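You operate a simulated robot arm through the tools that you are given. There is no shell and no other tool.

Carry out the task below with a simulated robot arm. There is one attempt and no reset: what you move stays moved.

JOB
Put a green, a blue and a pale capsule into the sample tub and click its lid on.
Fine: take them off the belt; the tub stays on the ledge.
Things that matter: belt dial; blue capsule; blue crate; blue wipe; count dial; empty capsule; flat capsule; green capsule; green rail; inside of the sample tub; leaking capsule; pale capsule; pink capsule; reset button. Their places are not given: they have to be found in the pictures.

The check looks at the end state, three seconds after you hand in, the way a careful person would. Anything else that was tipped, shoved, dropped, spilled or broken makes it a failure. A push-on lid holds only when it is set on centred and level and pressed home; a screw cap is set on level and turned clockwise until tight.

ROBOT AND FRAMES
A 6-joint arm with a two-finger parallel gripper, fixed in place. Base frame: the origin is at the foot of the arm, x ahead of it, y to its left, z up; the work surface is at about z = 85. Readings come in cm, degrees, newtons and seconds.
With the tool pointing down near the work surface it reaches from about 30 to 66 cm from the base axis. Its first joint turns from -115.0 to 115.0 degrees. Payload 3.43 kg.
The TCP is the grasp point between the finger pads, 3.4 cm short of the fingertips. In the tool frame z runs along the fingers and y along their closing line. Largest opening 12.8 cm; finger width 2.4, thickness 1.2; the body of the gripper, 4.8 by 13 cm, starts 9.6 cm behind the TCP.
Orientation is that of the tool frame in the base frame, as [roll, pitch, yaw] about the fixed x, y, z axes, in that order (R = Rz(yaw) Ry(pitch) Rx(roll)). With the fingers straight down and closing along the base's y, the tool's x points along the base's -x, its y along +y and its z along -z.

CONTROLS
- The arm moves only by the tool nudge_tool. Its argument "increments" is a list of rows, each an object of numbers (a shift or turn left out is 0, a gripper value left out holds the last): "tx", "ty", "tz": the shift along the tool's x, y, z in units of 20 mm (1.0 is 20 mm); "wx", "wy", "wz": the turn, a rotation vector about the tool's x, y, z in units of 6 degrees (1.0 is 6 degrees); "gripper": the gripper command, from -1 (shut) to 1 (fully open), values between in proportion. In form: [{"tx": .., "ty": .., "tz": .., "wx": .., "wy": .., "wz": .., "gripper": ..}, ...]. A call has 1 to 20 rows; each row shifts and turns the commanded pose from where the row before left it, along the tool's axes as they then stand. A call with a number of a shift or a turn outside -1 to 1 is refused whole. A row lasts 0.2 s, in which the tool goes at most 5 cm and 8.6 degrees; a call with a longer step from one row to the next is refused whole, and so is a gripper value outside its range. Where a pose cannot be reached the arm comes as near as it can. A force on the tool above 40 N (or 10 N above the force at the start of the call, whichever is more), or a blocked arm, ends the call early, and 0.2 s more pass. The fingers move at their own pace (about 15.3 cm/s each) and stop on an object; they squeeze with about 34 N. The grip force told is the motor's: it shows also when the fingers shut on nothing. Time passes only in rows, and 0.2 s behind the last, so rows that do not move let the fingers close. The reply holds the time, the measured pose of the TCP, the force on the tool along the base axes, the opening and the grip force, in the units named above and with some noise, with the torque about the TCP (base axes, N m) and any sound that the robot's microphone picked up.
- Cameras (640 x 400 px; columns grow to the right, rows downward): "scene" is fixed at [39.52, 64.2, 164.01]; the picture's right is [-1.00, 0.03, 0.00], its down [0.02, 0.71, -0.71] and it looks along [-0.02, -0.71, -0.71] (base axes); focal length 318 px, centre (320, 200). "wrist" rides on the gripper at [7.6, -1.1, -16] in the tool frame; the picture's right is [0.15, 0.99, 0.00], its down [-0.88, 0.13, -0.46] and it looks along [-0.45, 0.07, 0.89] (tool axes); focal length 234 px, centre (320, 200).
- capture(camera): a new picture of that camera. It takes no simulated time.
- raise_lower(by): slides the trunk up (or, below 0, down) by that many cm; the arm rides with it, the base frame stays. It gives what a move gives, with no picture.
- locate(camera, pixels): for up to 12 pixels [column, row] of the newest picture of that camera ("zoom" is the newest enlarged one), the place [x, y, z] in the base frame of the surface seen there, good to about 0.2 cm, but the place of the scene camera against the robot may be out by one fixed shift of up to 1.8 cm in any direction. It takes no simulated time.
- zoom(camera, box): a new picture of the part [left, top, right, bottom] of that camera's present view, enlarged. It takes no simulated time.
- sign_off(): hands the job in; it is judged then, once.

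Open the gripper and draw the arm clear of the work before you hand the job in, unless the task says otherwise.

The tools are called after "Emit:" by a JSON object that holds its "op" and its "data". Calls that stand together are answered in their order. nudge_tool: Moves the arm, as the interface text tells. Its arguments: {"type":"object","properties":{"increments":{"type":"array","items":{"type":"object","properties":{"tx":{"type":"number"},"ty":{"type":"number"},"tz":{"type":"number"},"wx":{"type":"number"},"wy":{"type":"number"},"wz":{"type":"number"},"gripper":{"type":"number"}}}}},"required":["increments"]} The other tools are called the same way: raise_lower (by) slides the trunk up or down; capture (camera) takes a picture; locate (camera, pixels) gives the place of the surface under pixels of a picture; zoom (camera, box) takes an enlarged picture of a part of a camera's view; sign_off () hands the job in.

At the start:

```text
t: 0.0
eef_pos: [50.15, -9.22, 115.77]
tool_rot: [179.8, 0.0, 179.9]
force: [-0.3, -0.2, -0.6]
wrist_torque: [0.02, 0.0, -0.01]
gripper_width: 12.8
grip_force: 0.0
trunk travel left (down, up): [-87.5, 11.5]
```

scene: 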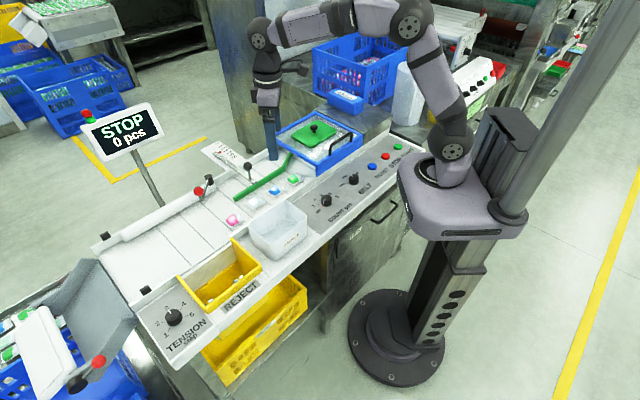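
wrist: 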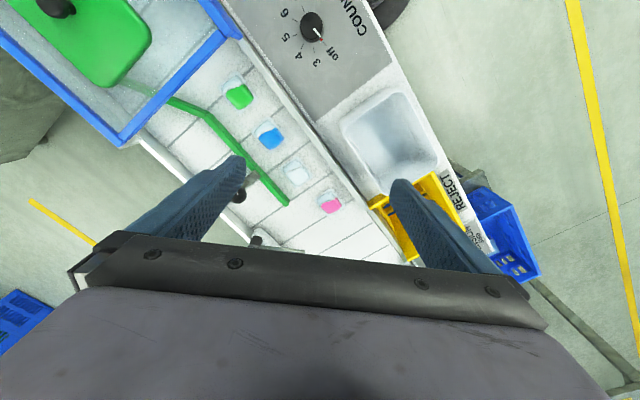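

The start pictures show the belt with green, blue, pale and pink capsules around (240,95)-(330,205) in the wrist view, the white tub at about (390,135). I take closer views first.

Emit:
{"op": "zoom", "data": {"camera": "scene", "box": [200, 100, 420, 240]}}

Emit:
{"op": "zoom", "data": {"camera": "wrist", "box": [0, 0, 480, 300]}}

```text
2.86 times, centred on (310, 170) of scene
```

zoom: 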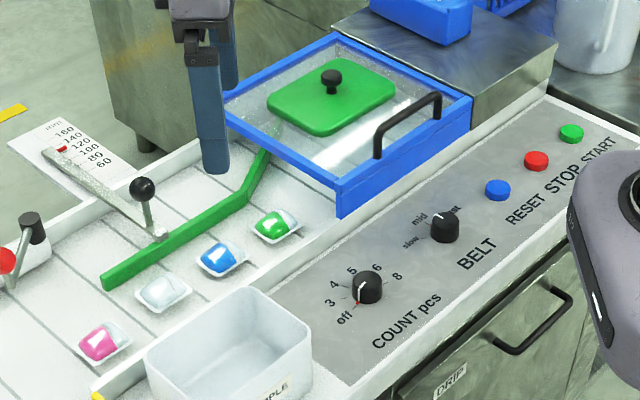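

```text
1.33 times, centred on (240, 150) of wrist
```

zoom: 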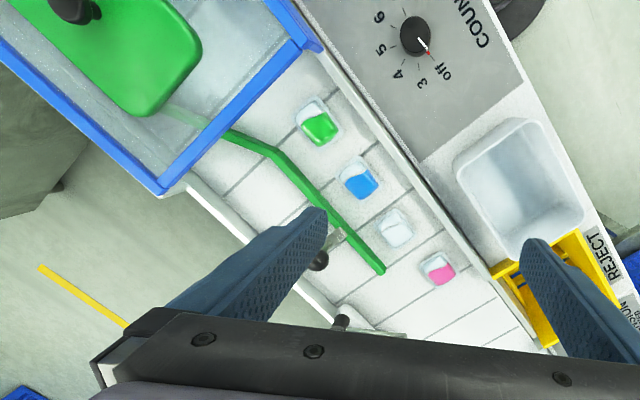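

The belt carries four capsules; the pale one at scene (257,202) could be empty, so I look closer at each, the tub, the lid and the reject bin.

Emit:
{"op": "zoom", "data": {"camera": "scene", "box": [215, 160, 315, 240]}}

Emit:
{"op": "zoom", "data": {"camera": "scene", "box": [170, 220, 310, 320]}}

Emit:
{"op": "zoom", "data": {"camera": "scene", "box": [260, 60, 420, 180]}}

Emit:
{"op": "zoom", "data": {"camera": "wrist", "box": [200, 60, 360, 220]}}

Emit:
{"op": "zoom", "data": {"camera": "wrist", "box": [320, 60, 560, 280]}}

```text
5.00 times, centred on (265, 200) of scene
```

zoom: 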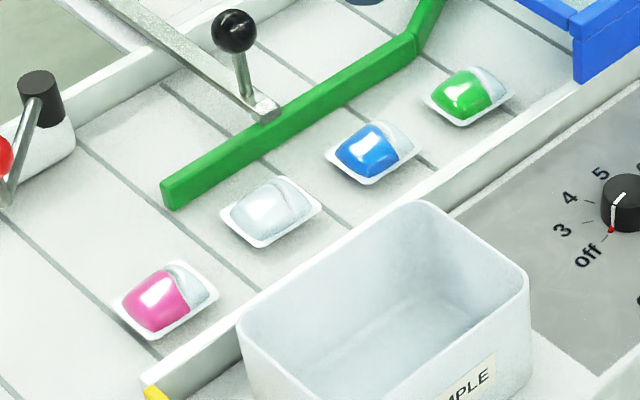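

```text
4.00 times, centred on (240, 270) of scene
```

zoom: 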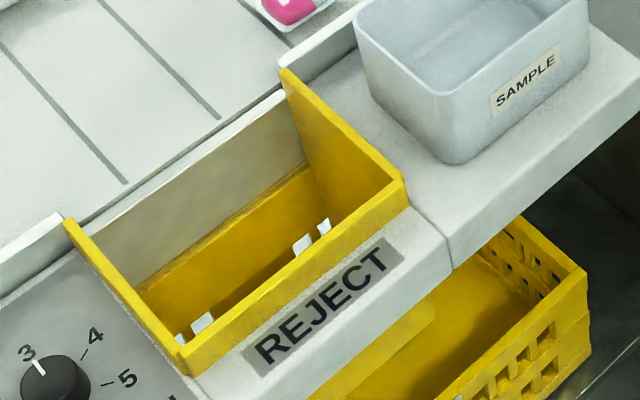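

```text
3.33 times, centred on (340, 120) of scene
```

zoom: 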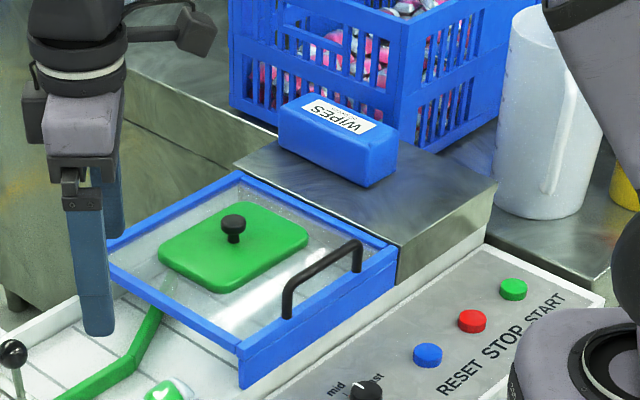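

```text
2.50 times, centred on (280, 140) of wrist
```

zoom: 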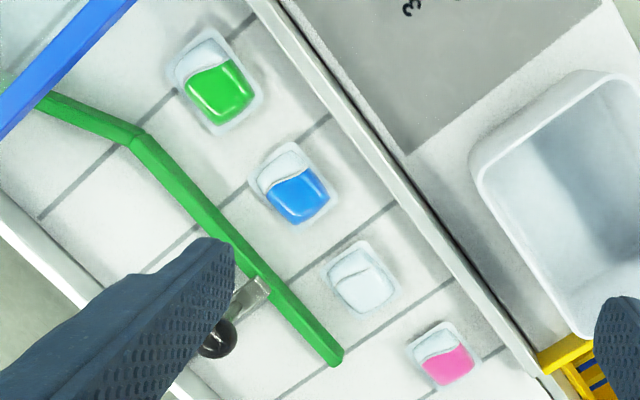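

```text
1.82 times, centred on (440, 170) of wrist
```

zoom: 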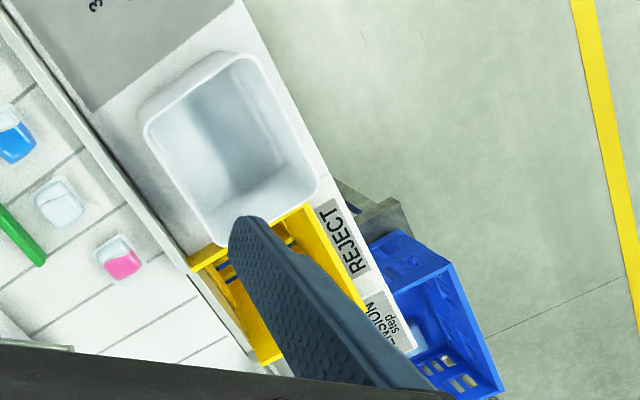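

The pale capsule looks whole and domed, but I'll verify close up. Now I locate capsules, tub rim and lid in the wrist picture (its positions are tied to the robot).

Emit:
{"op": "locate", "data": {"camera": "wrist", "pixels": [[237, 95], [270, 136], [296, 172], [330, 204], [342, 124], [392, 93], [436, 158], [385, 185], [390, 140], [298, 150], [200, 110], [312, 26]]}}

Emit:
{"op": "locate", "data": {"camera": "scene", "pixels": [[315, 129], [315, 126], [292, 135], [310, 146], [337, 133], [319, 121], [250, 225], [290, 202], [308, 215], [262, 240], [281, 235], [270, 200]]}}

```text
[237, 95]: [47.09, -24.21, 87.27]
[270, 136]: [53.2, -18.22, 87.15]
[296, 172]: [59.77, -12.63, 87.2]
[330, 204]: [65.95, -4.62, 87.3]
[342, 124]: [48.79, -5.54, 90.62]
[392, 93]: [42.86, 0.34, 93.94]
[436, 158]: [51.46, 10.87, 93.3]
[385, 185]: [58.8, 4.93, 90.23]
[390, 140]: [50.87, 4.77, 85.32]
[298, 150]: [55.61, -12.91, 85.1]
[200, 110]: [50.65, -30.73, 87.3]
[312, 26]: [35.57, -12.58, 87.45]
```

```text
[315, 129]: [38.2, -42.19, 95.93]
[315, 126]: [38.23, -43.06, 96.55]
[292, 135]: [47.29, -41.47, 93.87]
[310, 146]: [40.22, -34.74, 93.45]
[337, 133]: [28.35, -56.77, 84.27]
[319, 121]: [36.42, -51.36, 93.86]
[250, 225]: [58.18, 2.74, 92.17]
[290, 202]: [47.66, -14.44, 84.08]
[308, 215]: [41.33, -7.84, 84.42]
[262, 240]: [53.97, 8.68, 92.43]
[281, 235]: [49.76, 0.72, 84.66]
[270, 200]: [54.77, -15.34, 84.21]
```

Capsule tops are at z≈87.2 along a diagonal line from (47,-24) to (66,-5). I measure belt wall direction, green rail, cover frame and neighbours for clearance.

Emit:
{"op": "zoom", "data": {"camera": "wrist", "box": [200, 60, 360, 220]}}

Emit:
{"op": "locate", "data": {"camera": "wrist", "pixels": [[250, 40], [300, 112], [350, 180], [400, 243], [260, 40], [215, 120], [262, 170], [285, 202], [240, 38], [130, 140], [205, 155], [238, 196]]}}

```text
2.50 times, centred on (280, 140) of wrist
```

zoom: 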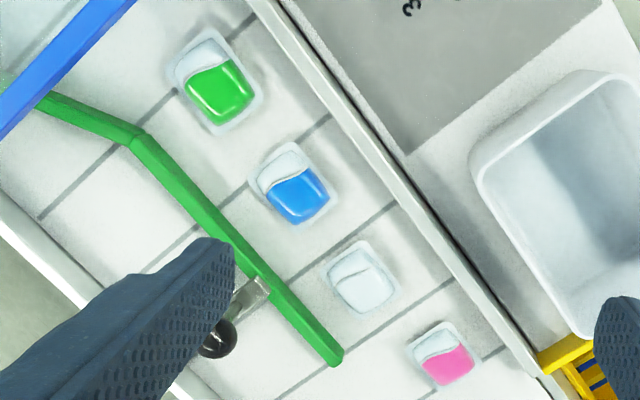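

```text
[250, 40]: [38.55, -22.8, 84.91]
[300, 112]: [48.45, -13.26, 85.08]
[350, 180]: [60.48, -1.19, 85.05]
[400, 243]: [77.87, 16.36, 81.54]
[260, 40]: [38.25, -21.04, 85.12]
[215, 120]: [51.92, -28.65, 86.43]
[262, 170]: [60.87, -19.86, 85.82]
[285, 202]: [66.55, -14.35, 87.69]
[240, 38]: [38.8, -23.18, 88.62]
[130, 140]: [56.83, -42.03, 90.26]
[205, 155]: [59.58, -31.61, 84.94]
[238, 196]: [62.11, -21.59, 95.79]
```

I locate the flange corners of the green, blue and pale capsules in the zoom picture.

Emit:
{"op": "locate", "data": {"camera": "zoom", "pixels": [[214, 29], [174, 70], [212, 134], [263, 97], [293, 141], [250, 182], [295, 225], [337, 190], [360, 240], [323, 275], [363, 315], [401, 287]]}}

Emit:
{"op": "locate", "data": {"camera": "zoom", "pixels": [[440, 322], [408, 350], [445, 390], [482, 360], [145, 135], [250, 270], [340, 355], [300, 95], [280, 55], [400, 200], [480, 290], [230, 330]]}}

```text
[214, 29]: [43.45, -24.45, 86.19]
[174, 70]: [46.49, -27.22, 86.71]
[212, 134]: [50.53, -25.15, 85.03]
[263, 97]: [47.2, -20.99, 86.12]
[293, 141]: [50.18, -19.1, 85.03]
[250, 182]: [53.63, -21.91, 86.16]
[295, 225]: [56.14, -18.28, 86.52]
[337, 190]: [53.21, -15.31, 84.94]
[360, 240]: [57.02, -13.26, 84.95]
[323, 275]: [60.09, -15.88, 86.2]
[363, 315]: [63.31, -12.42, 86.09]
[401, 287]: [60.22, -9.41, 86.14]
```

```text
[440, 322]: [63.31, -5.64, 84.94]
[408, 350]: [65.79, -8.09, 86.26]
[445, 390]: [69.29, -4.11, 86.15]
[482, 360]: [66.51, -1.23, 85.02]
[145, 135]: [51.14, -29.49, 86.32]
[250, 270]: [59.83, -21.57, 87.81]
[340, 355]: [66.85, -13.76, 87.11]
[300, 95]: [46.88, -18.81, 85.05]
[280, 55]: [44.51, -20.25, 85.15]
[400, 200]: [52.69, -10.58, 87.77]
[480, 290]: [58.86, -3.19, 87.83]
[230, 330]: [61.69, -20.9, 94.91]
```

Capsules measure about 4.4 cm square: green centre ≈(46.9,-24.4), blue ≈(53.3,-18.7), pale ≈(60.2,-12.7); the belt runs about 48-50° from +x. I move over the blue one at z≈105 and turn the fingers 42° so they close along the belt.

Emit:
{"op": "nudge_tool", "data": {"increments": [{"tx": -0.2625, "ty": -0.786, "tz": 0.833}, {"tx": -0.2625, "ty": -0.786, "tz": 0.833}, {"tx": -0.2625, "ty": -0.786, "tz": 0.833}, {"tx": -0.2625, "ty": -0.786, "tz": 0.833}, {"tx": -0.2625, "ty": -0.786, "tz": 0.833}, {"tx": -0.2625, "ty": -0.786, "tz": 0.833}, {"wz": 1}, {"wz": 1}, {"wz": 1}, {"wz": 1}, {"wz": 1}, {"wz": 1}, {"wz": 1}, {}]}}

Emit:
{"op": "capture", "data": {"camera": "wrist"}}

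Emit:
{"op": "capture", "data": {"camera": "scene"}}

```text
t: 3.0
eef_pos: [53.39, -18.79, 105.74]
tool_rot: [179.9, 0.0, 137.9]
force: [0.1, -0.3, 0.3]
wrist_torque: [0.02, 0.02, -0.01]
gripper_width: 12.8
grip_force: 0.1
trunk travel left (down, up): [-87.5, 11.5]
```

```text
taken
```

wrist: 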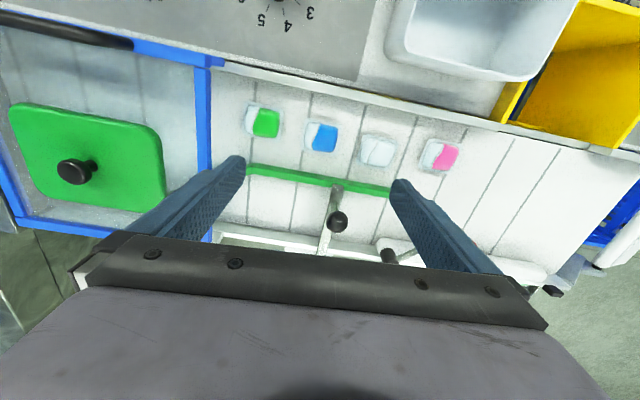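

```text
taken
```

scene: 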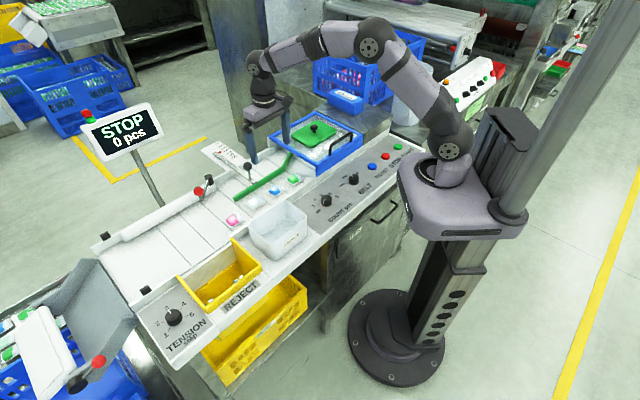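

The view is now aligned with the belt; capsules at (263,121), (323,137), (378,152), (440,156). I zoom on them and locate corners.

Emit:
{"op": "zoom", "data": {"camera": "wrist", "box": [232, 85, 392, 185]}}

Emit:
{"op": "zoom", "data": {"camera": "wrist", "box": [340, 120, 420, 170]}}

```text
4.00 times, centred on (312, 135) of wrist
```

zoom: 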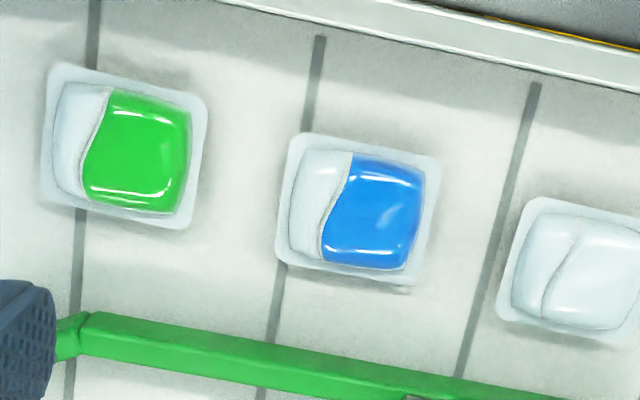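

```text
8.00 times, centred on (380, 145) of wrist
```

zoom: 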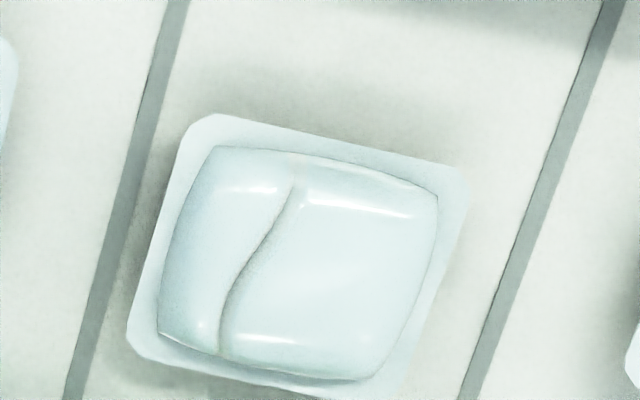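

The pale one is plump with a seam, so it's full. I check the blue and green closely for leaks or dents.

Emit:
{"op": "zoom", "data": {"camera": "wrist", "box": [292, 115, 356, 163]}}

Emit:
{"op": "zoom", "data": {"camera": "wrist", "box": [232, 97, 296, 145]}}

Emit:
{"op": "locate", "data": {"camera": "wrist", "pixels": [[247, 102], [282, 109], [243, 136], [279, 142], [307, 119], [341, 124], [302, 151], [336, 157], [366, 134], [398, 141], [357, 163], [388, 171]]}}

```text
8.33 times, centred on (324, 139) of wrist
```

zoom: 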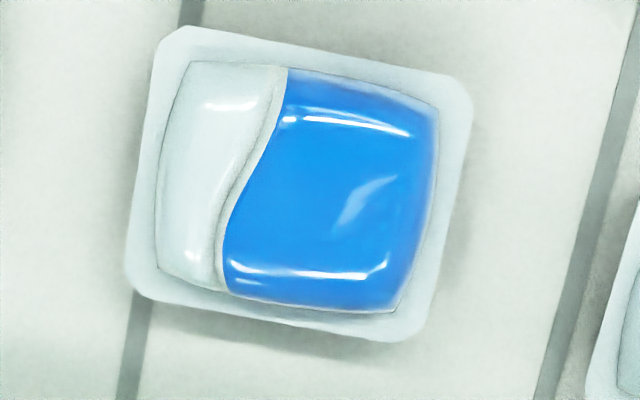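

```text
8.33 times, centred on (264, 121) of wrist
```

zoom: 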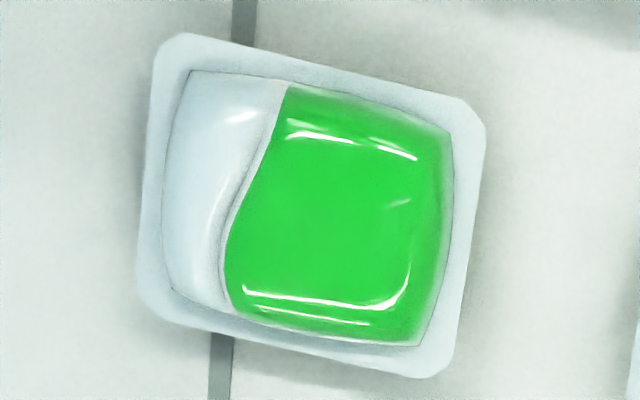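

```text
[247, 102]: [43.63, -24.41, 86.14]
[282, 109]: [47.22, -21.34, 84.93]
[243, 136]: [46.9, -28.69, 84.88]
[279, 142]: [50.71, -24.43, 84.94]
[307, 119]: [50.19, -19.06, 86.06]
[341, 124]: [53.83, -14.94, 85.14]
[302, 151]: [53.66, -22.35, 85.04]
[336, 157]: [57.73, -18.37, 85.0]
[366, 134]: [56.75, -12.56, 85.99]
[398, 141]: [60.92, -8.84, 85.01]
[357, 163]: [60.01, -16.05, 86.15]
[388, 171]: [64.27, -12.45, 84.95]
```

All three are sound. I locate the flange corners precisely, slightly inside the edges, one capsule at a time, starting with the green zoom which is newest.

Emit:
{"op": "locate", "data": {"camera": "zoom", "pixels": [[180, 45], [470, 125], [435, 365], [152, 300], [310, 200], [175, 170], [460, 240], [320, 85], [290, 330]]}}

Emit:
{"op": "zoom", "data": {"camera": "wrist", "box": [292, 115, 356, 163]}}

Emit:
{"op": "locate", "data": {"camera": "zoom", "pixels": [[180, 42], [455, 95], [405, 325], [142, 280], [300, 190]]}}

Emit:
{"op": "zoom", "data": {"camera": "wrist", "box": [340, 120, 420, 170]}}

Emit:
{"op": "locate", "data": {"camera": "zoom", "pixels": [[210, 125], [460, 180], [400, 390], [142, 340], [305, 265]]}}

```text
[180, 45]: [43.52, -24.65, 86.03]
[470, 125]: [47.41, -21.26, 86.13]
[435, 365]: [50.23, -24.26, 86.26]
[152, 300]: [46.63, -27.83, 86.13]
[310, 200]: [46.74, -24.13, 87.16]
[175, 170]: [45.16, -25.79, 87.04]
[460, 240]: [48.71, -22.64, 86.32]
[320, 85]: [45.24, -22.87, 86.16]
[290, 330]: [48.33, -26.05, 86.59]
```

```text
8.33 times, centred on (324, 139) of wrist
```

zoom: 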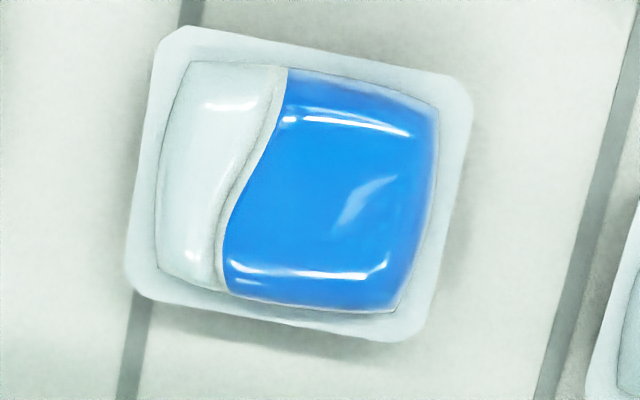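

```text
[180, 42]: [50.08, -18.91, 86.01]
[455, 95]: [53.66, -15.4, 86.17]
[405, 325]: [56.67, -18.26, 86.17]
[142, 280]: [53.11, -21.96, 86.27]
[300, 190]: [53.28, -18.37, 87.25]
```

```text
8.00 times, centred on (380, 145) of wrist
```

zoom: 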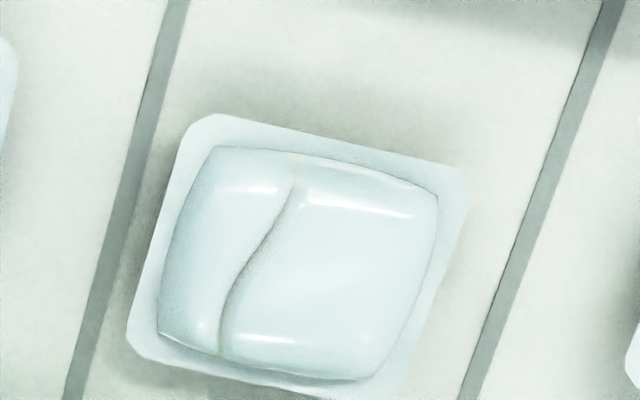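

```text
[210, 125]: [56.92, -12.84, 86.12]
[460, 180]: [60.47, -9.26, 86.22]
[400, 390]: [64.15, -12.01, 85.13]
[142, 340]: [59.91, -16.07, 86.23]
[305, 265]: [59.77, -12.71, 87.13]
```

Centres: green (46.95,-24.50), blue (53.38,-18.63), pale (60.19,-12.67), each ≈5.4 × 4.7 cm with sides at ≈45°. I go up over the tub and turn toward a cross-belt closing to measure the tub.

Emit:
{"op": "nudge_tool", "data": {"increments": [{"tx": 0.86, "ty": 0.624, "tz": -0.465}, {"tx": 0.86, "ty": 0.624, "tz": -0.465}, {"tx": 0.86, "ty": 0.624, "tz": -0.465}, {"tx": 0.86, "ty": 0.624, "tz": -0.465}, {"tx": 0.86, "ty": 0.624, "tz": -0.465}, {"tx": 0.86, "ty": 0.624, "tz": -0.465}, {"tx": 0.86, "ty": 0.624, "tz": -0.465}, {"tx": 0.86, "ty": 0.624, "tz": -0.465}, {"tx": 0.86, "ty": 0.624, "tz": -0.465}, {"tx": 0.86, "ty": 0.624, "tz": -0.465}, {"wz": -1}, {"wz": -1}, {"wz": -1}, {"wz": -1}, {"wz": -1}, {"wz": -1}, {"wz": -1}]}}

Emit:
{"op": "nudge_tool", "data": {"increments": [{"wz": -1}, {"wz": -1}, {"wz": -1}, {"wz": -1}, {"wz": -1}, {"wz": -1}, {"wz": -1}, {"wz": -0.5}, {}]}}

Emit:
{"op": "capture", "data": {"camera": "wrist"}}

```text
t: 6.6
eef_pos: [48.81, 2.09, 115.05]
tool_rot: [-180.0, 0.0, -179.9]
force: [0.0, 0.2, -0.4]
wrist_torque: [0.03, 0.0, -0.01]
gripper_width: 12.8
grip_force: 0.0
trunk travel left (down, up): [-87.5, 11.5]
```

```text
t: 8.6
eef_pos: [48.92, 2.0, 114.99]
tool_rot: [180.0, 0.0, -134.9]
force: [0.0, -1.2, 0.1]
wrist_torque: [0.01, 0.0, -0.01]
gripper_width: 12.83
grip_force: 0.1
trunk travel left (down, up): [-87.5, 11.5]
```

```text
taken
```

wrist: 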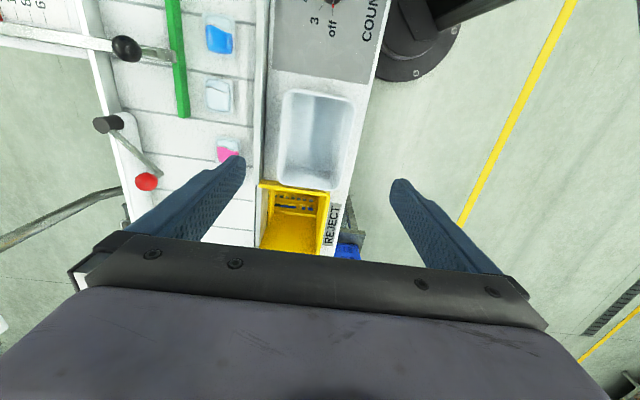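

The tub shows at about (285-352, 90-190). I zoom on it and locate the rim and floor.

Emit:
{"op": "zoom", "data": {"camera": "wrist", "box": [240, 80, 400, 200]}}

Emit:
{"op": "zoom", "data": {"camera": "wrist", "box": [240, 160, 360, 260]}}

```text
3.33 times, centred on (320, 140) of wrist
```

zoom: 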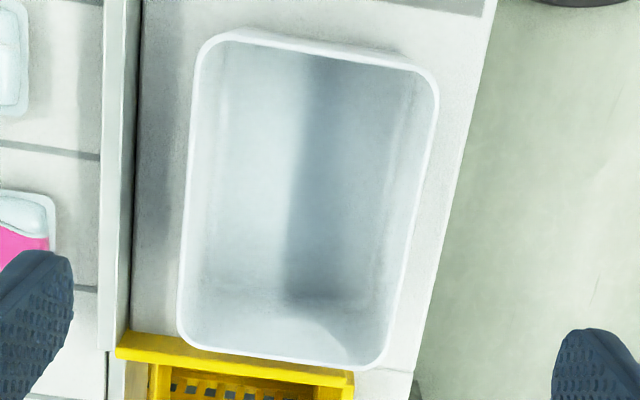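

```text
4.00 times, centred on (300, 210) of wrist
```

zoom: 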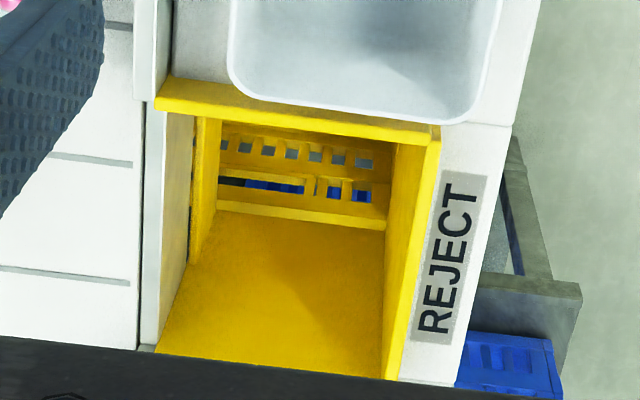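

I re-zoom on the tub alone to locate rim edge midpoints and the floor.

Emit:
{"op": "zoom", "data": {"camera": "wrist", "box": [270, 80, 366, 200]}}

Emit:
{"op": "locate", "data": {"camera": "zoom", "pixels": [[310, 40], [193, 180], [430, 150], [275, 356], [196, 100], [182, 290], [438, 90], [393, 300], [220, 38], [410, 65], [190, 335], [370, 366]]}}

Emit:
{"op": "locate", "data": {"camera": "zoom", "pixels": [[300, 180], [250, 280], [340, 280], [330, 120], [230, 200], [160, 200], [460, 200], [118, 80], [118, 300]]}}

```text
3.33 times, centred on (318, 140) of wrist
```

zoom: 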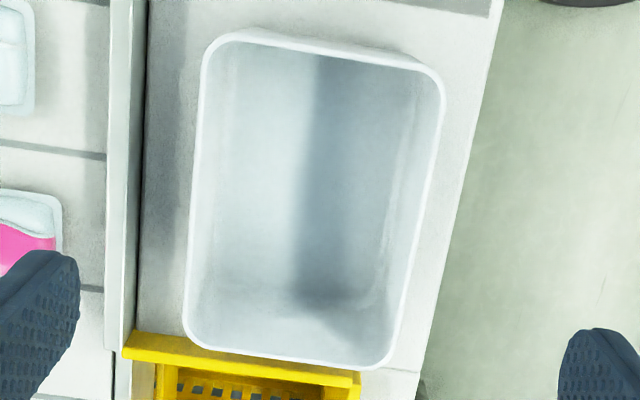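

```text
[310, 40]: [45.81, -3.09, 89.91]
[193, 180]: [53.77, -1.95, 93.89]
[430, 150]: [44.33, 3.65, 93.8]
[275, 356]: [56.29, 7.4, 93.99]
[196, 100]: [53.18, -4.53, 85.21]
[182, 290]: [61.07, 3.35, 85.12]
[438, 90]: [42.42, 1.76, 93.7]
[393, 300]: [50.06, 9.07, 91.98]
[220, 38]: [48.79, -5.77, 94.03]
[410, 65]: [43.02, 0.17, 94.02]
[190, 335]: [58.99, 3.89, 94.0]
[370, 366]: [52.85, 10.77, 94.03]
```

```text
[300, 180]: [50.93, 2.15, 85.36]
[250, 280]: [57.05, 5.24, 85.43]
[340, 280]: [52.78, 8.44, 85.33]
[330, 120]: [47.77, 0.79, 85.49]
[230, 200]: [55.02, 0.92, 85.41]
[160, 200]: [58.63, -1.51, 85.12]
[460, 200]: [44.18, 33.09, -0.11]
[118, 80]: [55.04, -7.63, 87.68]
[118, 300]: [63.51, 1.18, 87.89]
```

Tub rim lies at z≈94, centre ≈(50.7,2.5), about 14.9×10.7 cm with long side at 45°; floor z≈85.4. Now I go over the pale capsule with the fingers half open and check alignment.

Emit:
{"op": "nudge_tool", "data": {"increments": [{"tx": 0.12, "ty": -0.917, "tz": 0.5, "gripper": 0.0}, {"tx": 0.12, "ty": -0.917, "tz": 0.5}, {"tx": 0.12, "ty": -0.917, "tz": 0.5}, {"tx": 0.12, "ty": -0.917, "tz": 0.5}, {"tx": 0.12, "ty": -0.917, "tz": 0.5}, {"tx": 0.12, "ty": -0.917, "tz": 0.5}, {"tx": 0.12, "ty": -0.917, "tz": 0.5}, {"tx": 0.12, "ty": -0.917, "tz": 0.5}, {"tx": 0.12, "ty": -0.917, "tz": 0.5}, {"tx": 0.12, "ty": -0.917, "tz": 0.5}, {"tz": 1}, {"tz": 1}, {"tz": 1}, {"tz": 1}, {"tz": 1}, {}]}}

Emit:
{"op": "capture", "data": {"camera": "wrist"}}

Emit:
{"op": "zoom", "data": {"camera": "scene", "box": [200, 100, 360, 240]}}

```text
t: 12.0
eef_pos: [60.05, -12.81, 94.95]
tool_rot: [-180.0, 0.1, -135.0]
force: [0.8, -0.4, 0.1]
wrist_torque: [0.0, 0.01, 0.01]
gripper_width: 6.43
grip_force: 0.0
trunk travel left (down, up): [-87.5, 11.5]
```

```text
taken
```

wrist: 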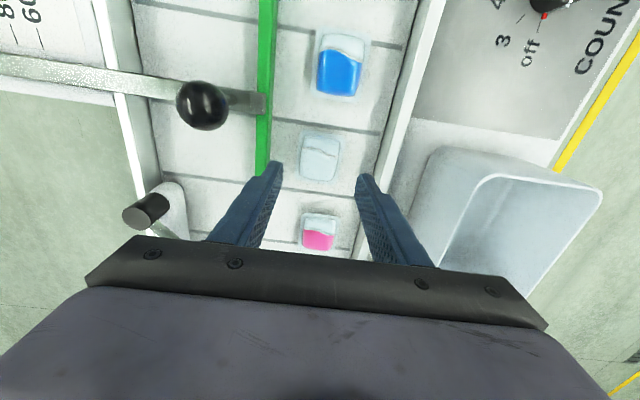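

```text
2.86 times, centred on (280, 170) of scene
```

zoom: 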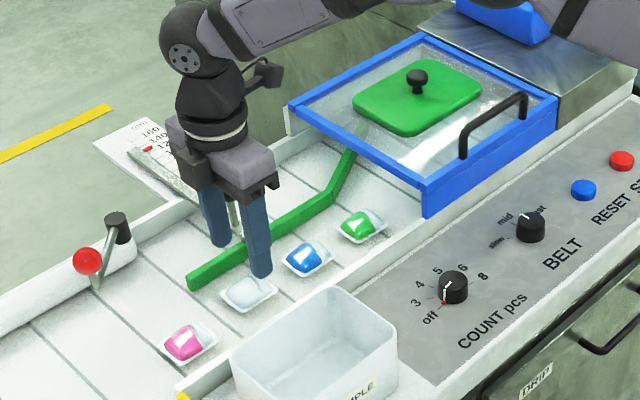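

I'm above the pale capsule at (320,157); I refine its position from this closer view.

Emit:
{"op": "zoom", "data": {"camera": "wrist", "box": [270, 110, 370, 200]}}

Emit:
{"op": "locate", "data": {"camera": "wrist", "pixels": [[304, 138], [338, 141], [302, 174], [336, 179], [320, 157], [265, 165], [264, 100], [385, 165]]}}

```text
4.44 times, centred on (320, 155) of wrist
```

zoom: 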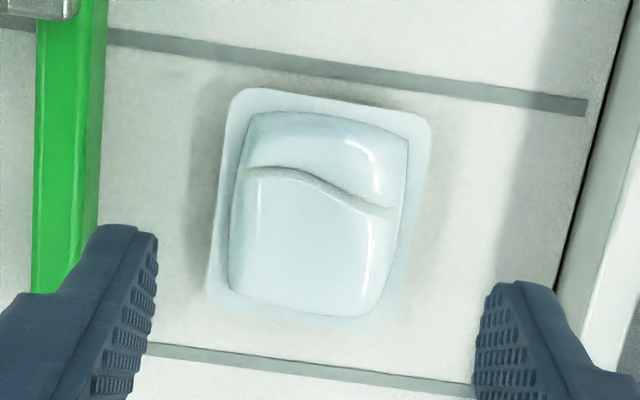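

```text
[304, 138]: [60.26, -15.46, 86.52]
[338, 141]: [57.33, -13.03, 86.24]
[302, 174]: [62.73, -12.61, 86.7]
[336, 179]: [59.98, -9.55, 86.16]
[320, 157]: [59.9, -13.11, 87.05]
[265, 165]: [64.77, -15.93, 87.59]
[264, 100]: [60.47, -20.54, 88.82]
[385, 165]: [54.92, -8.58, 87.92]
```

Pale centre reads (60.1,-12.66) with the rail 5.5 cm away, so the fingers fit. I go down to TCP z≈88.75 and close gently.

Emit:
{"op": "nudge_tool", "data": {"increments": [{"tx": -0.08, "ty": 0.025, "tz": 0.8}, {"tz": 0.8}, {"tz": 0.8}, {"tz": 0.5}, {"tz": 0.2}, {}]}}

Emit:
{"op": "capture", "data": {"camera": "wrist"}}

```text
t: 13.4
eef_pos: [60.07, -12.42, 88.81]
tool_rot: [-180.0, 0.0, -135.0]
force: [-1.1, 0.4, 0.7]
wrist_torque: [0.02, 0.0, 0.04]
gripper_width: 6.4
grip_force: 0.0
trunk travel left (down, up): [-87.5, 11.5]
```

```text
taken
```

wrist: 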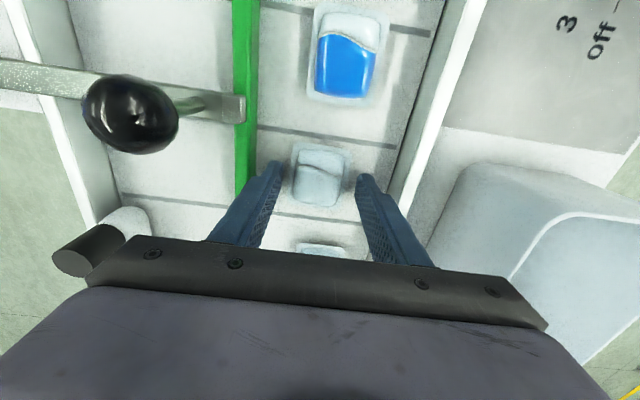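

The capsule at (320,175) sits between the fingertips at (278,165) and (362,180). I close the fingers.

Emit:
{"op": "nudge_tool", "data": {"increments": [{"gripper": -0.2}, {"gripper": -0.4}, {"gripper": -0.4}, {"gripper": -0.4}]}}

Emit:
{"op": "capture", "data": {"camera": "wrist"}}

```text
t: 14.4
eef_pos: [60.21, -12.64, 88.73]
tool_rot: [180.0, 0.0, -135.0]
force: [0.6, -0.5, 0.3]
wrist_torque: [0.0, -0.02, 0.04]
gripper_width: 4.01
grip_force: 33.8
trunk travel left (down, up): [-87.5, 11.5]
```

```text
taken
```

wrist: 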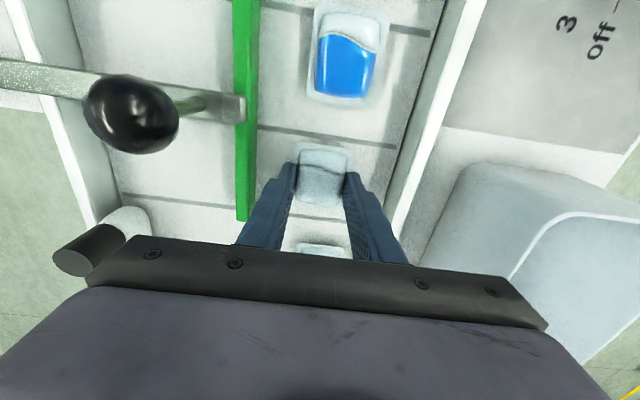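

Fingers stopped at 4.0 cm with 34 N on the capsule. I lift it 14 cm and check it is held.

Emit:
{"op": "nudge_tool", "data": {"increments": [{"tz": -0.4}, {"tz": -0.8}, {"tz": -1}, {"tz": -1}, {"tz": -1}, {"tz": -1}, {"tz": -1}, {"tz": -0.8}, {}]}}

Emit:
{"op": "capture", "data": {"camera": "wrist"}}

Emit:
{"op": "zoom", "data": {"camera": "scene", "box": [200, 100, 360, 240]}}

```text
t: 16.4
eef_pos: [60.3, -12.47, 102.93]
tool_rot: [180.0, 0.0, -135.0]
force: [0.1, 0.2, -0.6]
wrist_torque: [0.02, 0.0, 0.01]
gripper_width: 4.04
grip_force: 34.2
trunk travel left (down, up): [-87.5, 11.5]
```

```text
taken
```

wrist: 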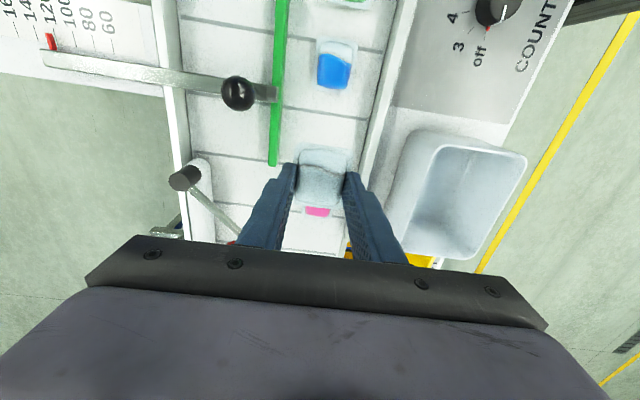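

```text
2.86 times, centred on (280, 170) of scene
```

zoom: 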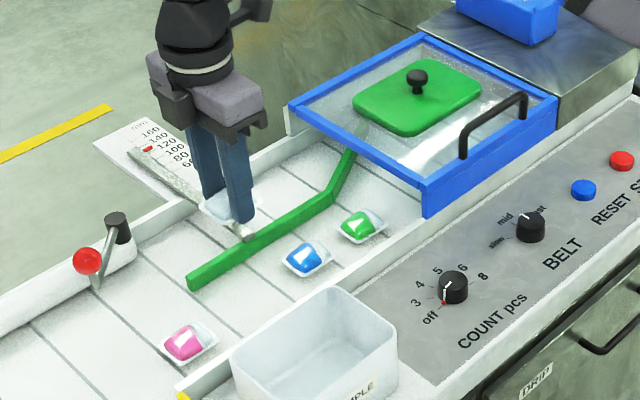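

The pale capsule is held. I carry it over the tub (toward its far-u end) at z≈103.

Emit:
{"op": "nudge_tool", "data": {"increments": [{"tx": -0.354, "ty": 0.869}, {"tx": -0.354, "ty": 0.869}, {"tx": -0.354, "ty": 0.869}, {"tx": -0.354, "ty": 0.869}, {"tx": -0.354, "ty": 0.869}, {"tx": -0.354, "ty": 0.869}, {"tx": -0.354, "ty": 0.869}, {"tx": -0.354, "ty": 0.869}, {"tx": -0.354, "ty": 0.869}, {"tx": -0.354, "ty": 0.869}, {}]}}

Emit:
{"op": "capture", "data": {"camera": "wrist"}}

Emit:
{"op": "zoom", "data": {"camera": "scene", "box": [200, 140, 360, 280]}}

```text
t: 18.8
eef_pos: [52.93, 4.99, 102.86]
tool_rot: [-180.0, -0.1, -135.0]
force: [-0.3, -0.5, 0.0]
wrist_torque: [0.02, 0.0, -0.01]
gripper_width: 4.08
grip_force: 33.9
trunk travel left (down, up): [-87.5, 11.5]
```

```text
taken
```

wrist: 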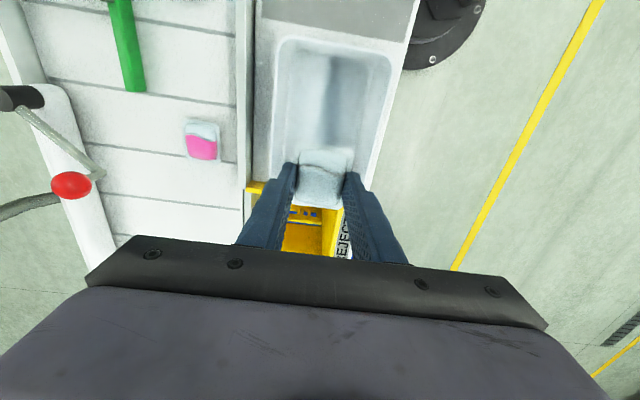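

```text
2.86 times, centred on (280, 210) of scene
```

zoom: 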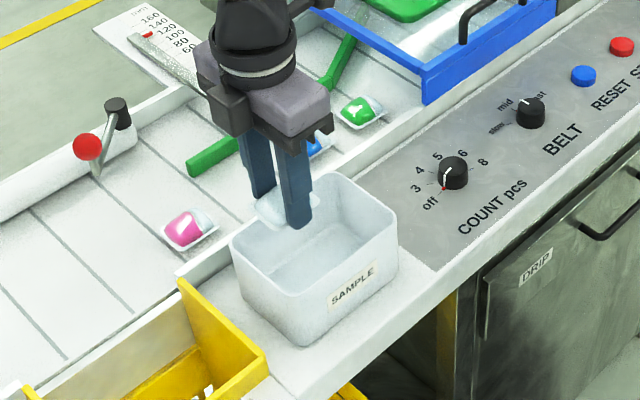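

I'm at the tub's far end, centred across. I shift 0.25 cm inward and lower to just above the floor (TCP z≈89.4), then look.

Emit:
{"op": "nudge_tool", "data": {"increments": [{"tx": 0.13, "ty": -0.09, "tz": 0.8}, {"tz": 1}, {"tz": 1}, {"tz": 1}, {"tz": 1}, {"tz": 1}, {"tz": 0.6}, {"tz": 0.3}, {}]}}

Emit:
{"op": "capture", "data": {"camera": "wrist"}}

Emit:
{"op": "zoom", "data": {"camera": "scene", "box": [220, 160, 340, 270]}}

```text
t: 20.8
eef_pos: [52.8, 4.36, 89.59]
tool_rot: [180.0, 0.1, -135.0]
force: [-0.7, 0.5, 0.3]
wrist_torque: [-0.03, 0.0, -0.02]
gripper_width: 4.07
grip_force: 33.8
trunk travel left (down, up): [-87.5, 11.5]
```

```text
taken
```

wrist: 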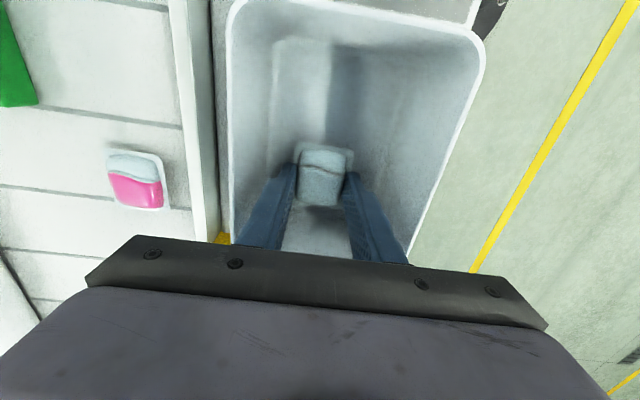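

```text
3.64 times, centred on (280, 215) of scene
```

zoom: 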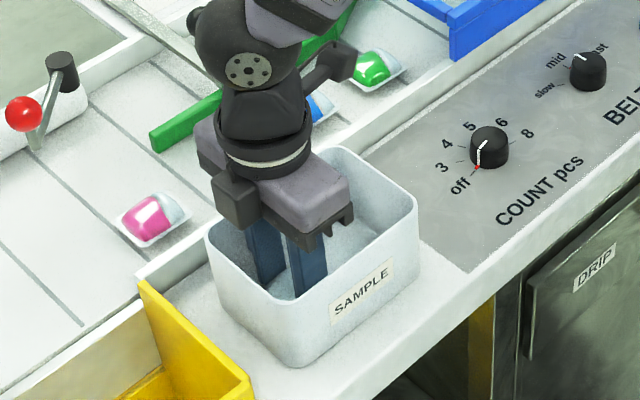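

I check where the tub's inner floor edges are before opening, since the left finger looks closer to the wall.

Emit:
{"op": "locate", "data": {"camera": "wrist", "pixels": [[300, 80], [280, 100], [270, 100], [262, 130], [380, 100], [395, 130], [410, 130], [330, 50], [375, 150], [275, 140], [232, 100], [470, 100]]}}

```text
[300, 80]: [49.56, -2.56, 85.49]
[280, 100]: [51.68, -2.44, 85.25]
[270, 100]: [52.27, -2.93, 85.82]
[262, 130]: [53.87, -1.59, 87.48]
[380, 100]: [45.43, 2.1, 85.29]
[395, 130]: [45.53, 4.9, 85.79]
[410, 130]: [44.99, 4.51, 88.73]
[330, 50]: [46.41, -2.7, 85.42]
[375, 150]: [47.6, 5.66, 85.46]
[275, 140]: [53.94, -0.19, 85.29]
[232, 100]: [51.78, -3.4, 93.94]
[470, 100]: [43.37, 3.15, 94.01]
```

Floor spans v≈-38.7 to -29.2, so there is room to open to about 5.3 cm. I shift slightly, lower 0.2 cm and open gently.

Emit:
{"op": "nudge_tool", "data": {"increments": [{"ty": 0.12, "tz": 0.1}, {}, {"gripper": -0.3}, {"gripper": -0.22}, {"gripper": -0.18}, {}]}}

Emit:
{"op": "capture", "data": {"camera": "wrist"}}

```text
t: 22.2
eef_pos: [52.61, 4.73, 89.19]
tool_rot: [-180.0, 0.0, -135.0]
force: [-0.6, 0.1, -0.5]
wrist_torque: [0.0, 0.0, -0.01]
gripper_width: 5.26
grip_force: 0.1
trunk travel left (down, up): [-87.5, 11.5]
```

```text
taken
```

wrist: 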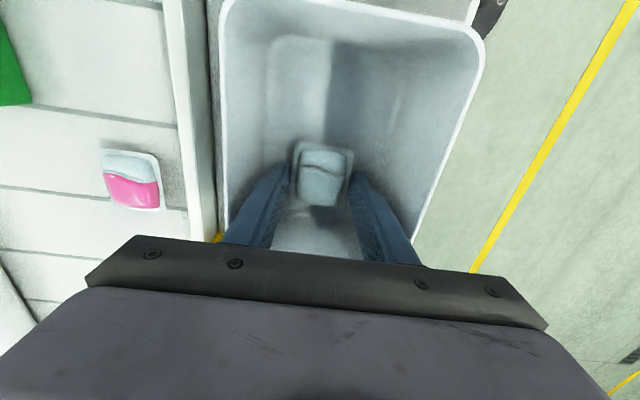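

The capsule rests on the floor with the fingers free at 5.26 cm. I raise straight up to z≈105 and look.

Emit:
{"op": "nudge_tool", "data": {"increments": [{"tz": -0.3}, {"tz": -0.6}, {"tz": -1}, {"tz": -1}, {"tz": -1}, {"tz": -1}, {"tz": -1}, {"tz": -1}, {"tz": -1}, {}]}}

Emit:
{"op": "capture", "data": {"camera": "wrist"}}

```text
t: 24.4
eef_pos: [52.67, 4.75, 105.06]
tool_rot: [-179.9, 0.0, -135.1]
force: [-1.5, -0.3, 0.4]
wrist_torque: [0.02, 0.01, 0.0]
gripper_width: 5.27
grip_force: 0.0
trunk travel left (down, up): [-87.5, 11.5]
```

```text
taken
```

wrist: 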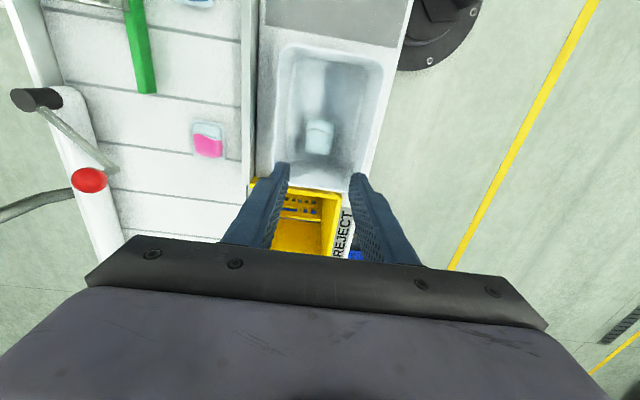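

The pale capsule lies flat in the tub at (319,137). Now I move over the blue capsule at z≈95.

Emit:
{"op": "nudge_tool", "data": {"increments": [{"tx": 0.8, "ty": -0.852, "gripper": 0.0}, {"tx": 0.8, "ty": -0.852}, {"tx": 0.8, "ty": -0.852}, {"tx": 0.8, "ty": -0.852}, {"tx": 0.8, "ty": -0.852}, {"tx": 0.8, "ty": -0.852}, {"tx": 0.8, "ty": -0.852}, {"tx": 0.8, "ty": -0.852}, {"tx": 0.8, "ty": -0.852}, {"tx": 0.8, "ty": -0.852}, {"tz": 1}, {"tz": 1}, {"tz": 1}, {"tz": 1}, {"tz": 1}, {}]}}

Emit:
{"op": "capture", "data": {"camera": "wrist"}}

Emit:
{"op": "zoom", "data": {"camera": "wrist", "box": [270, 110, 370, 200]}}

```text
t: 27.8
eef_pos: [53.34, -18.44, 95.02]
tool_rot: [180.0, 0.0, -135.0]
force: [-0.4, -0.4, 0.3]
wrist_torque: [0.04, 0.0, 0.0]
gripper_width: 6.4
grip_force: 0.0
trunk travel left (down, up): [-87.5, 11.5]
```

```text
taken
```

wrist: 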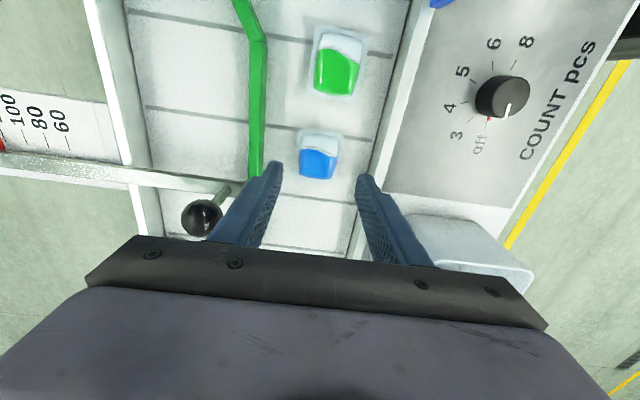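

```text
4.44 times, centred on (320, 155) of wrist
```

zoom: 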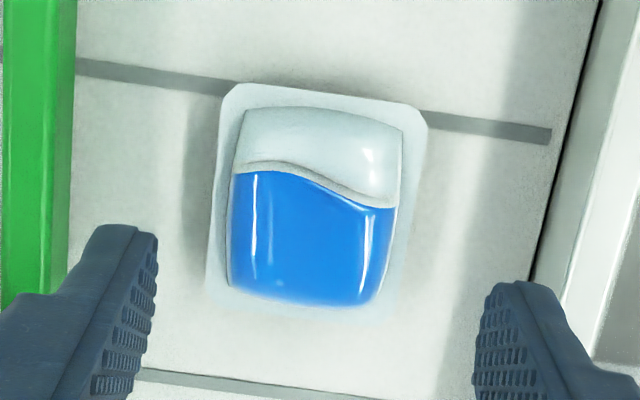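

I refine the blue capsule's position from this view.

Emit:
{"op": "locate", "data": {"camera": "zoom", "pixels": [[240, 95], [415, 120], [380, 305], [217, 280], [310, 200], [30, 250], [560, 250]]}}

```text
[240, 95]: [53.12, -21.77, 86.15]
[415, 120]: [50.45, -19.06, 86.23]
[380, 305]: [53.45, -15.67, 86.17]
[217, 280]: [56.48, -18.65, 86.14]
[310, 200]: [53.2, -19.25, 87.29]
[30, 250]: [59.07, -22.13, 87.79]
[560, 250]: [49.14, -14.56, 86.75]
```

Blue centre reads (53.38,-18.7). I shift slightly, lower to z≈88.75 and close on it.

Emit:
{"op": "nudge_tool", "data": {"increments": [{"tx": 0.07, "ty": -0.09, "tz": 0.8}, {"tz": 0.8}, {"tz": 0.8}, {"tz": 0.5}, {"tz": 0.23}, {}]}}

Emit:
{"op": "capture", "data": {"camera": "wrist"}}

```text
t: 29.2
eef_pos: [53.4, -18.85, 88.74]
tool_rot: [179.9, -0.1, -135.0]
force: [0.2, 0.1, 0.3]
wrist_torque: [-0.01, -0.01, -0.01]
gripper_width: 6.42
grip_force: 0.1
trunk travel left (down, up): [-87.5, 11.5]
```

```text
taken
```

wrist: 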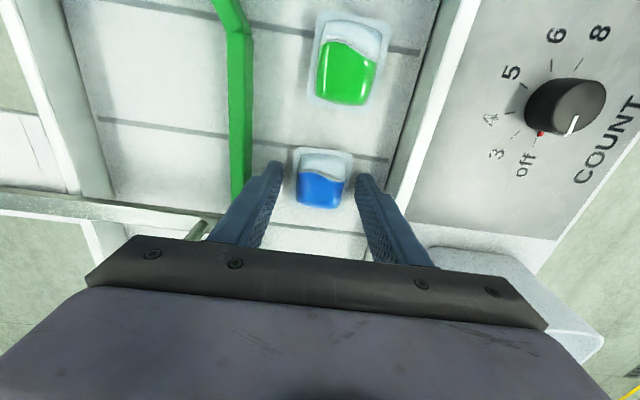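

The blue capsule at (322,178) is centred between the tips. I close the fingers and lift 2 cm-steps to z≈103.

Emit:
{"op": "nudge_tool", "data": {"increments": [{"gripper": -0.2}, {"gripper": -0.4}, {"gripper": -0.4}, {"gripper": -0.4}, {"tz": -0.4}, {"tz": -0.8}, {"tz": -1}, {"tz": -1}, {"tz": -1}, {"tz": -1}, {"tz": -1}, {"tz": -0.8}, {}]}}

Emit:
{"op": "capture", "data": {"camera": "wrist"}}

```text
t: 32.0
eef_pos: [53.65, -18.87, 102.83]
tool_rot: [179.9, 0.0, -135.1]
force: [0.2, 0.0, 0.0]
wrist_torque: [-0.02, -0.04, -0.02]
gripper_width: 4.06
grip_force: 34.0
trunk travel left (down, up): [-87.5, 11.5]
```

```text
taken
```

wrist: 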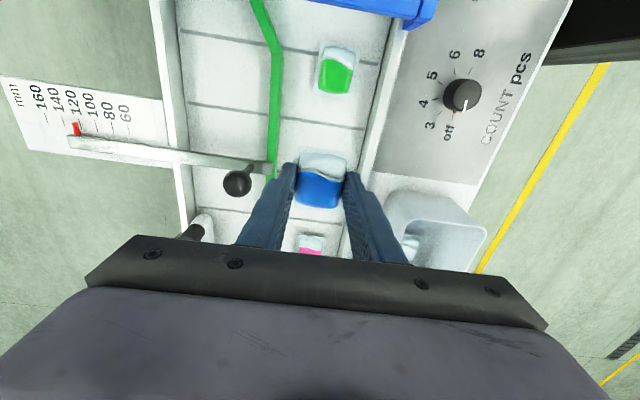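

Blue is held. I carry it over the tub's near-u end (u≈34.2, v≈-33.95).

Emit:
{"op": "nudge_tool", "data": {"increments": [{"tx": -0.485, "ty": 0.857}, {"tx": -0.485, "ty": 0.857}, {"tx": -0.485, "ty": 0.857}, {"tx": -0.485, "ty": 0.857}, {"tx": -0.485, "ty": 0.857}, {"tx": -0.485, "ty": 0.857}, {"tx": -0.485, "ty": 0.857}, {"tx": -0.485, "ty": 0.857}, {"tx": -0.485, "ty": 0.857}, {"tx": -0.485, "ty": 0.857}, {}]}}

Emit:
{"op": "capture", "data": {"camera": "wrist"}}

Emit:
{"op": "zoom", "data": {"camera": "scene", "box": [220, 160, 340, 270]}}

```text
t: 34.4
eef_pos: [48.11, 0.17, 102.89]
tool_rot: [180.0, 0.0, -135.0]
force: [0.3, -0.3, 0.4]
wrist_torque: [0.0, 0.0, 0.0]
gripper_width: 4.06
grip_force: 33.7
trunk travel left (down, up): [-87.5, 11.5]
```

```text
taken
```

wrist: 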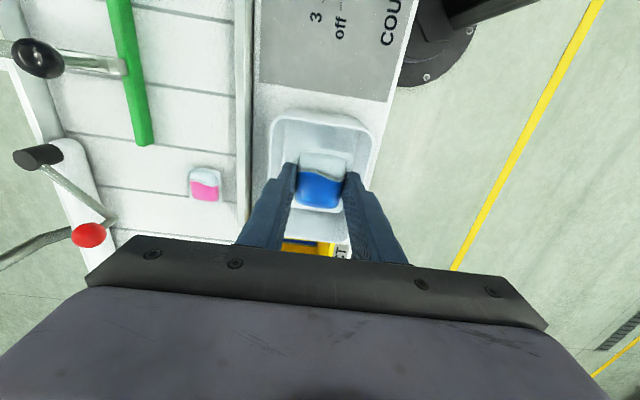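

```text
3.64 times, centred on (280, 215) of scene
```

zoom: 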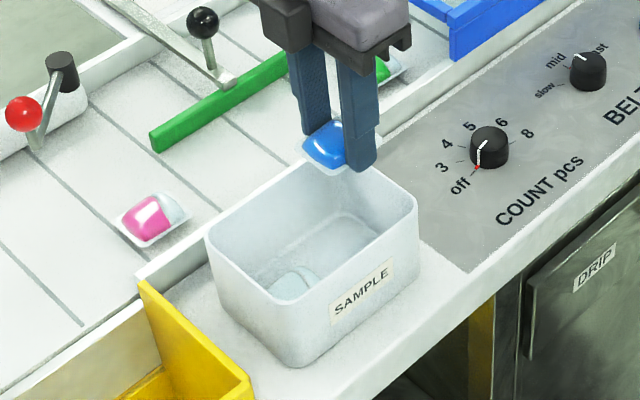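

TCP is at u≈34.1, v≈-33.9. I lower to z≈89.5 and look before releasing.

Emit:
{"op": "nudge_tool", "data": {"increments": [{"tz": 1}, {"tz": 1}, {"tz": 1}, {"tz": 1}, {"tz": 1}, {"tz": 1}, {"tz": 0.5}, {"tz": 0.2}, {}]}}

Emit:
{"op": "capture", "data": {"camera": "wrist"}}

```text
t: 36.4
eef_pos: [48.22, 0.25, 89.43]
tool_rot: [-180.0, 0.1, -135.0]
force: [-0.5, -0.1, 0.0]
wrist_torque: [-0.01, 0.06, 0.02]
gripper_width: 4.05
grip_force: 34.0
trunk travel left (down, up): [-87.5, 11.5]
```

```text
taken
```

wrist: 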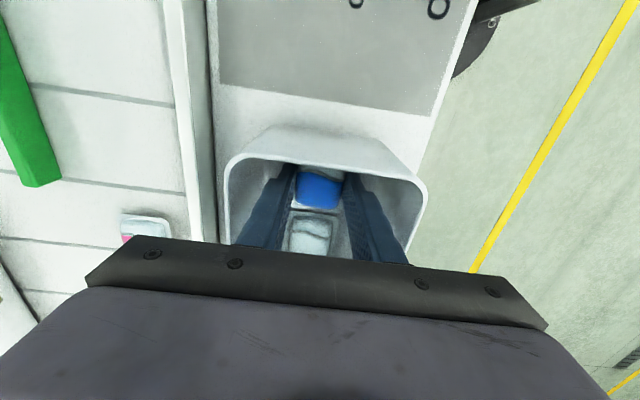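

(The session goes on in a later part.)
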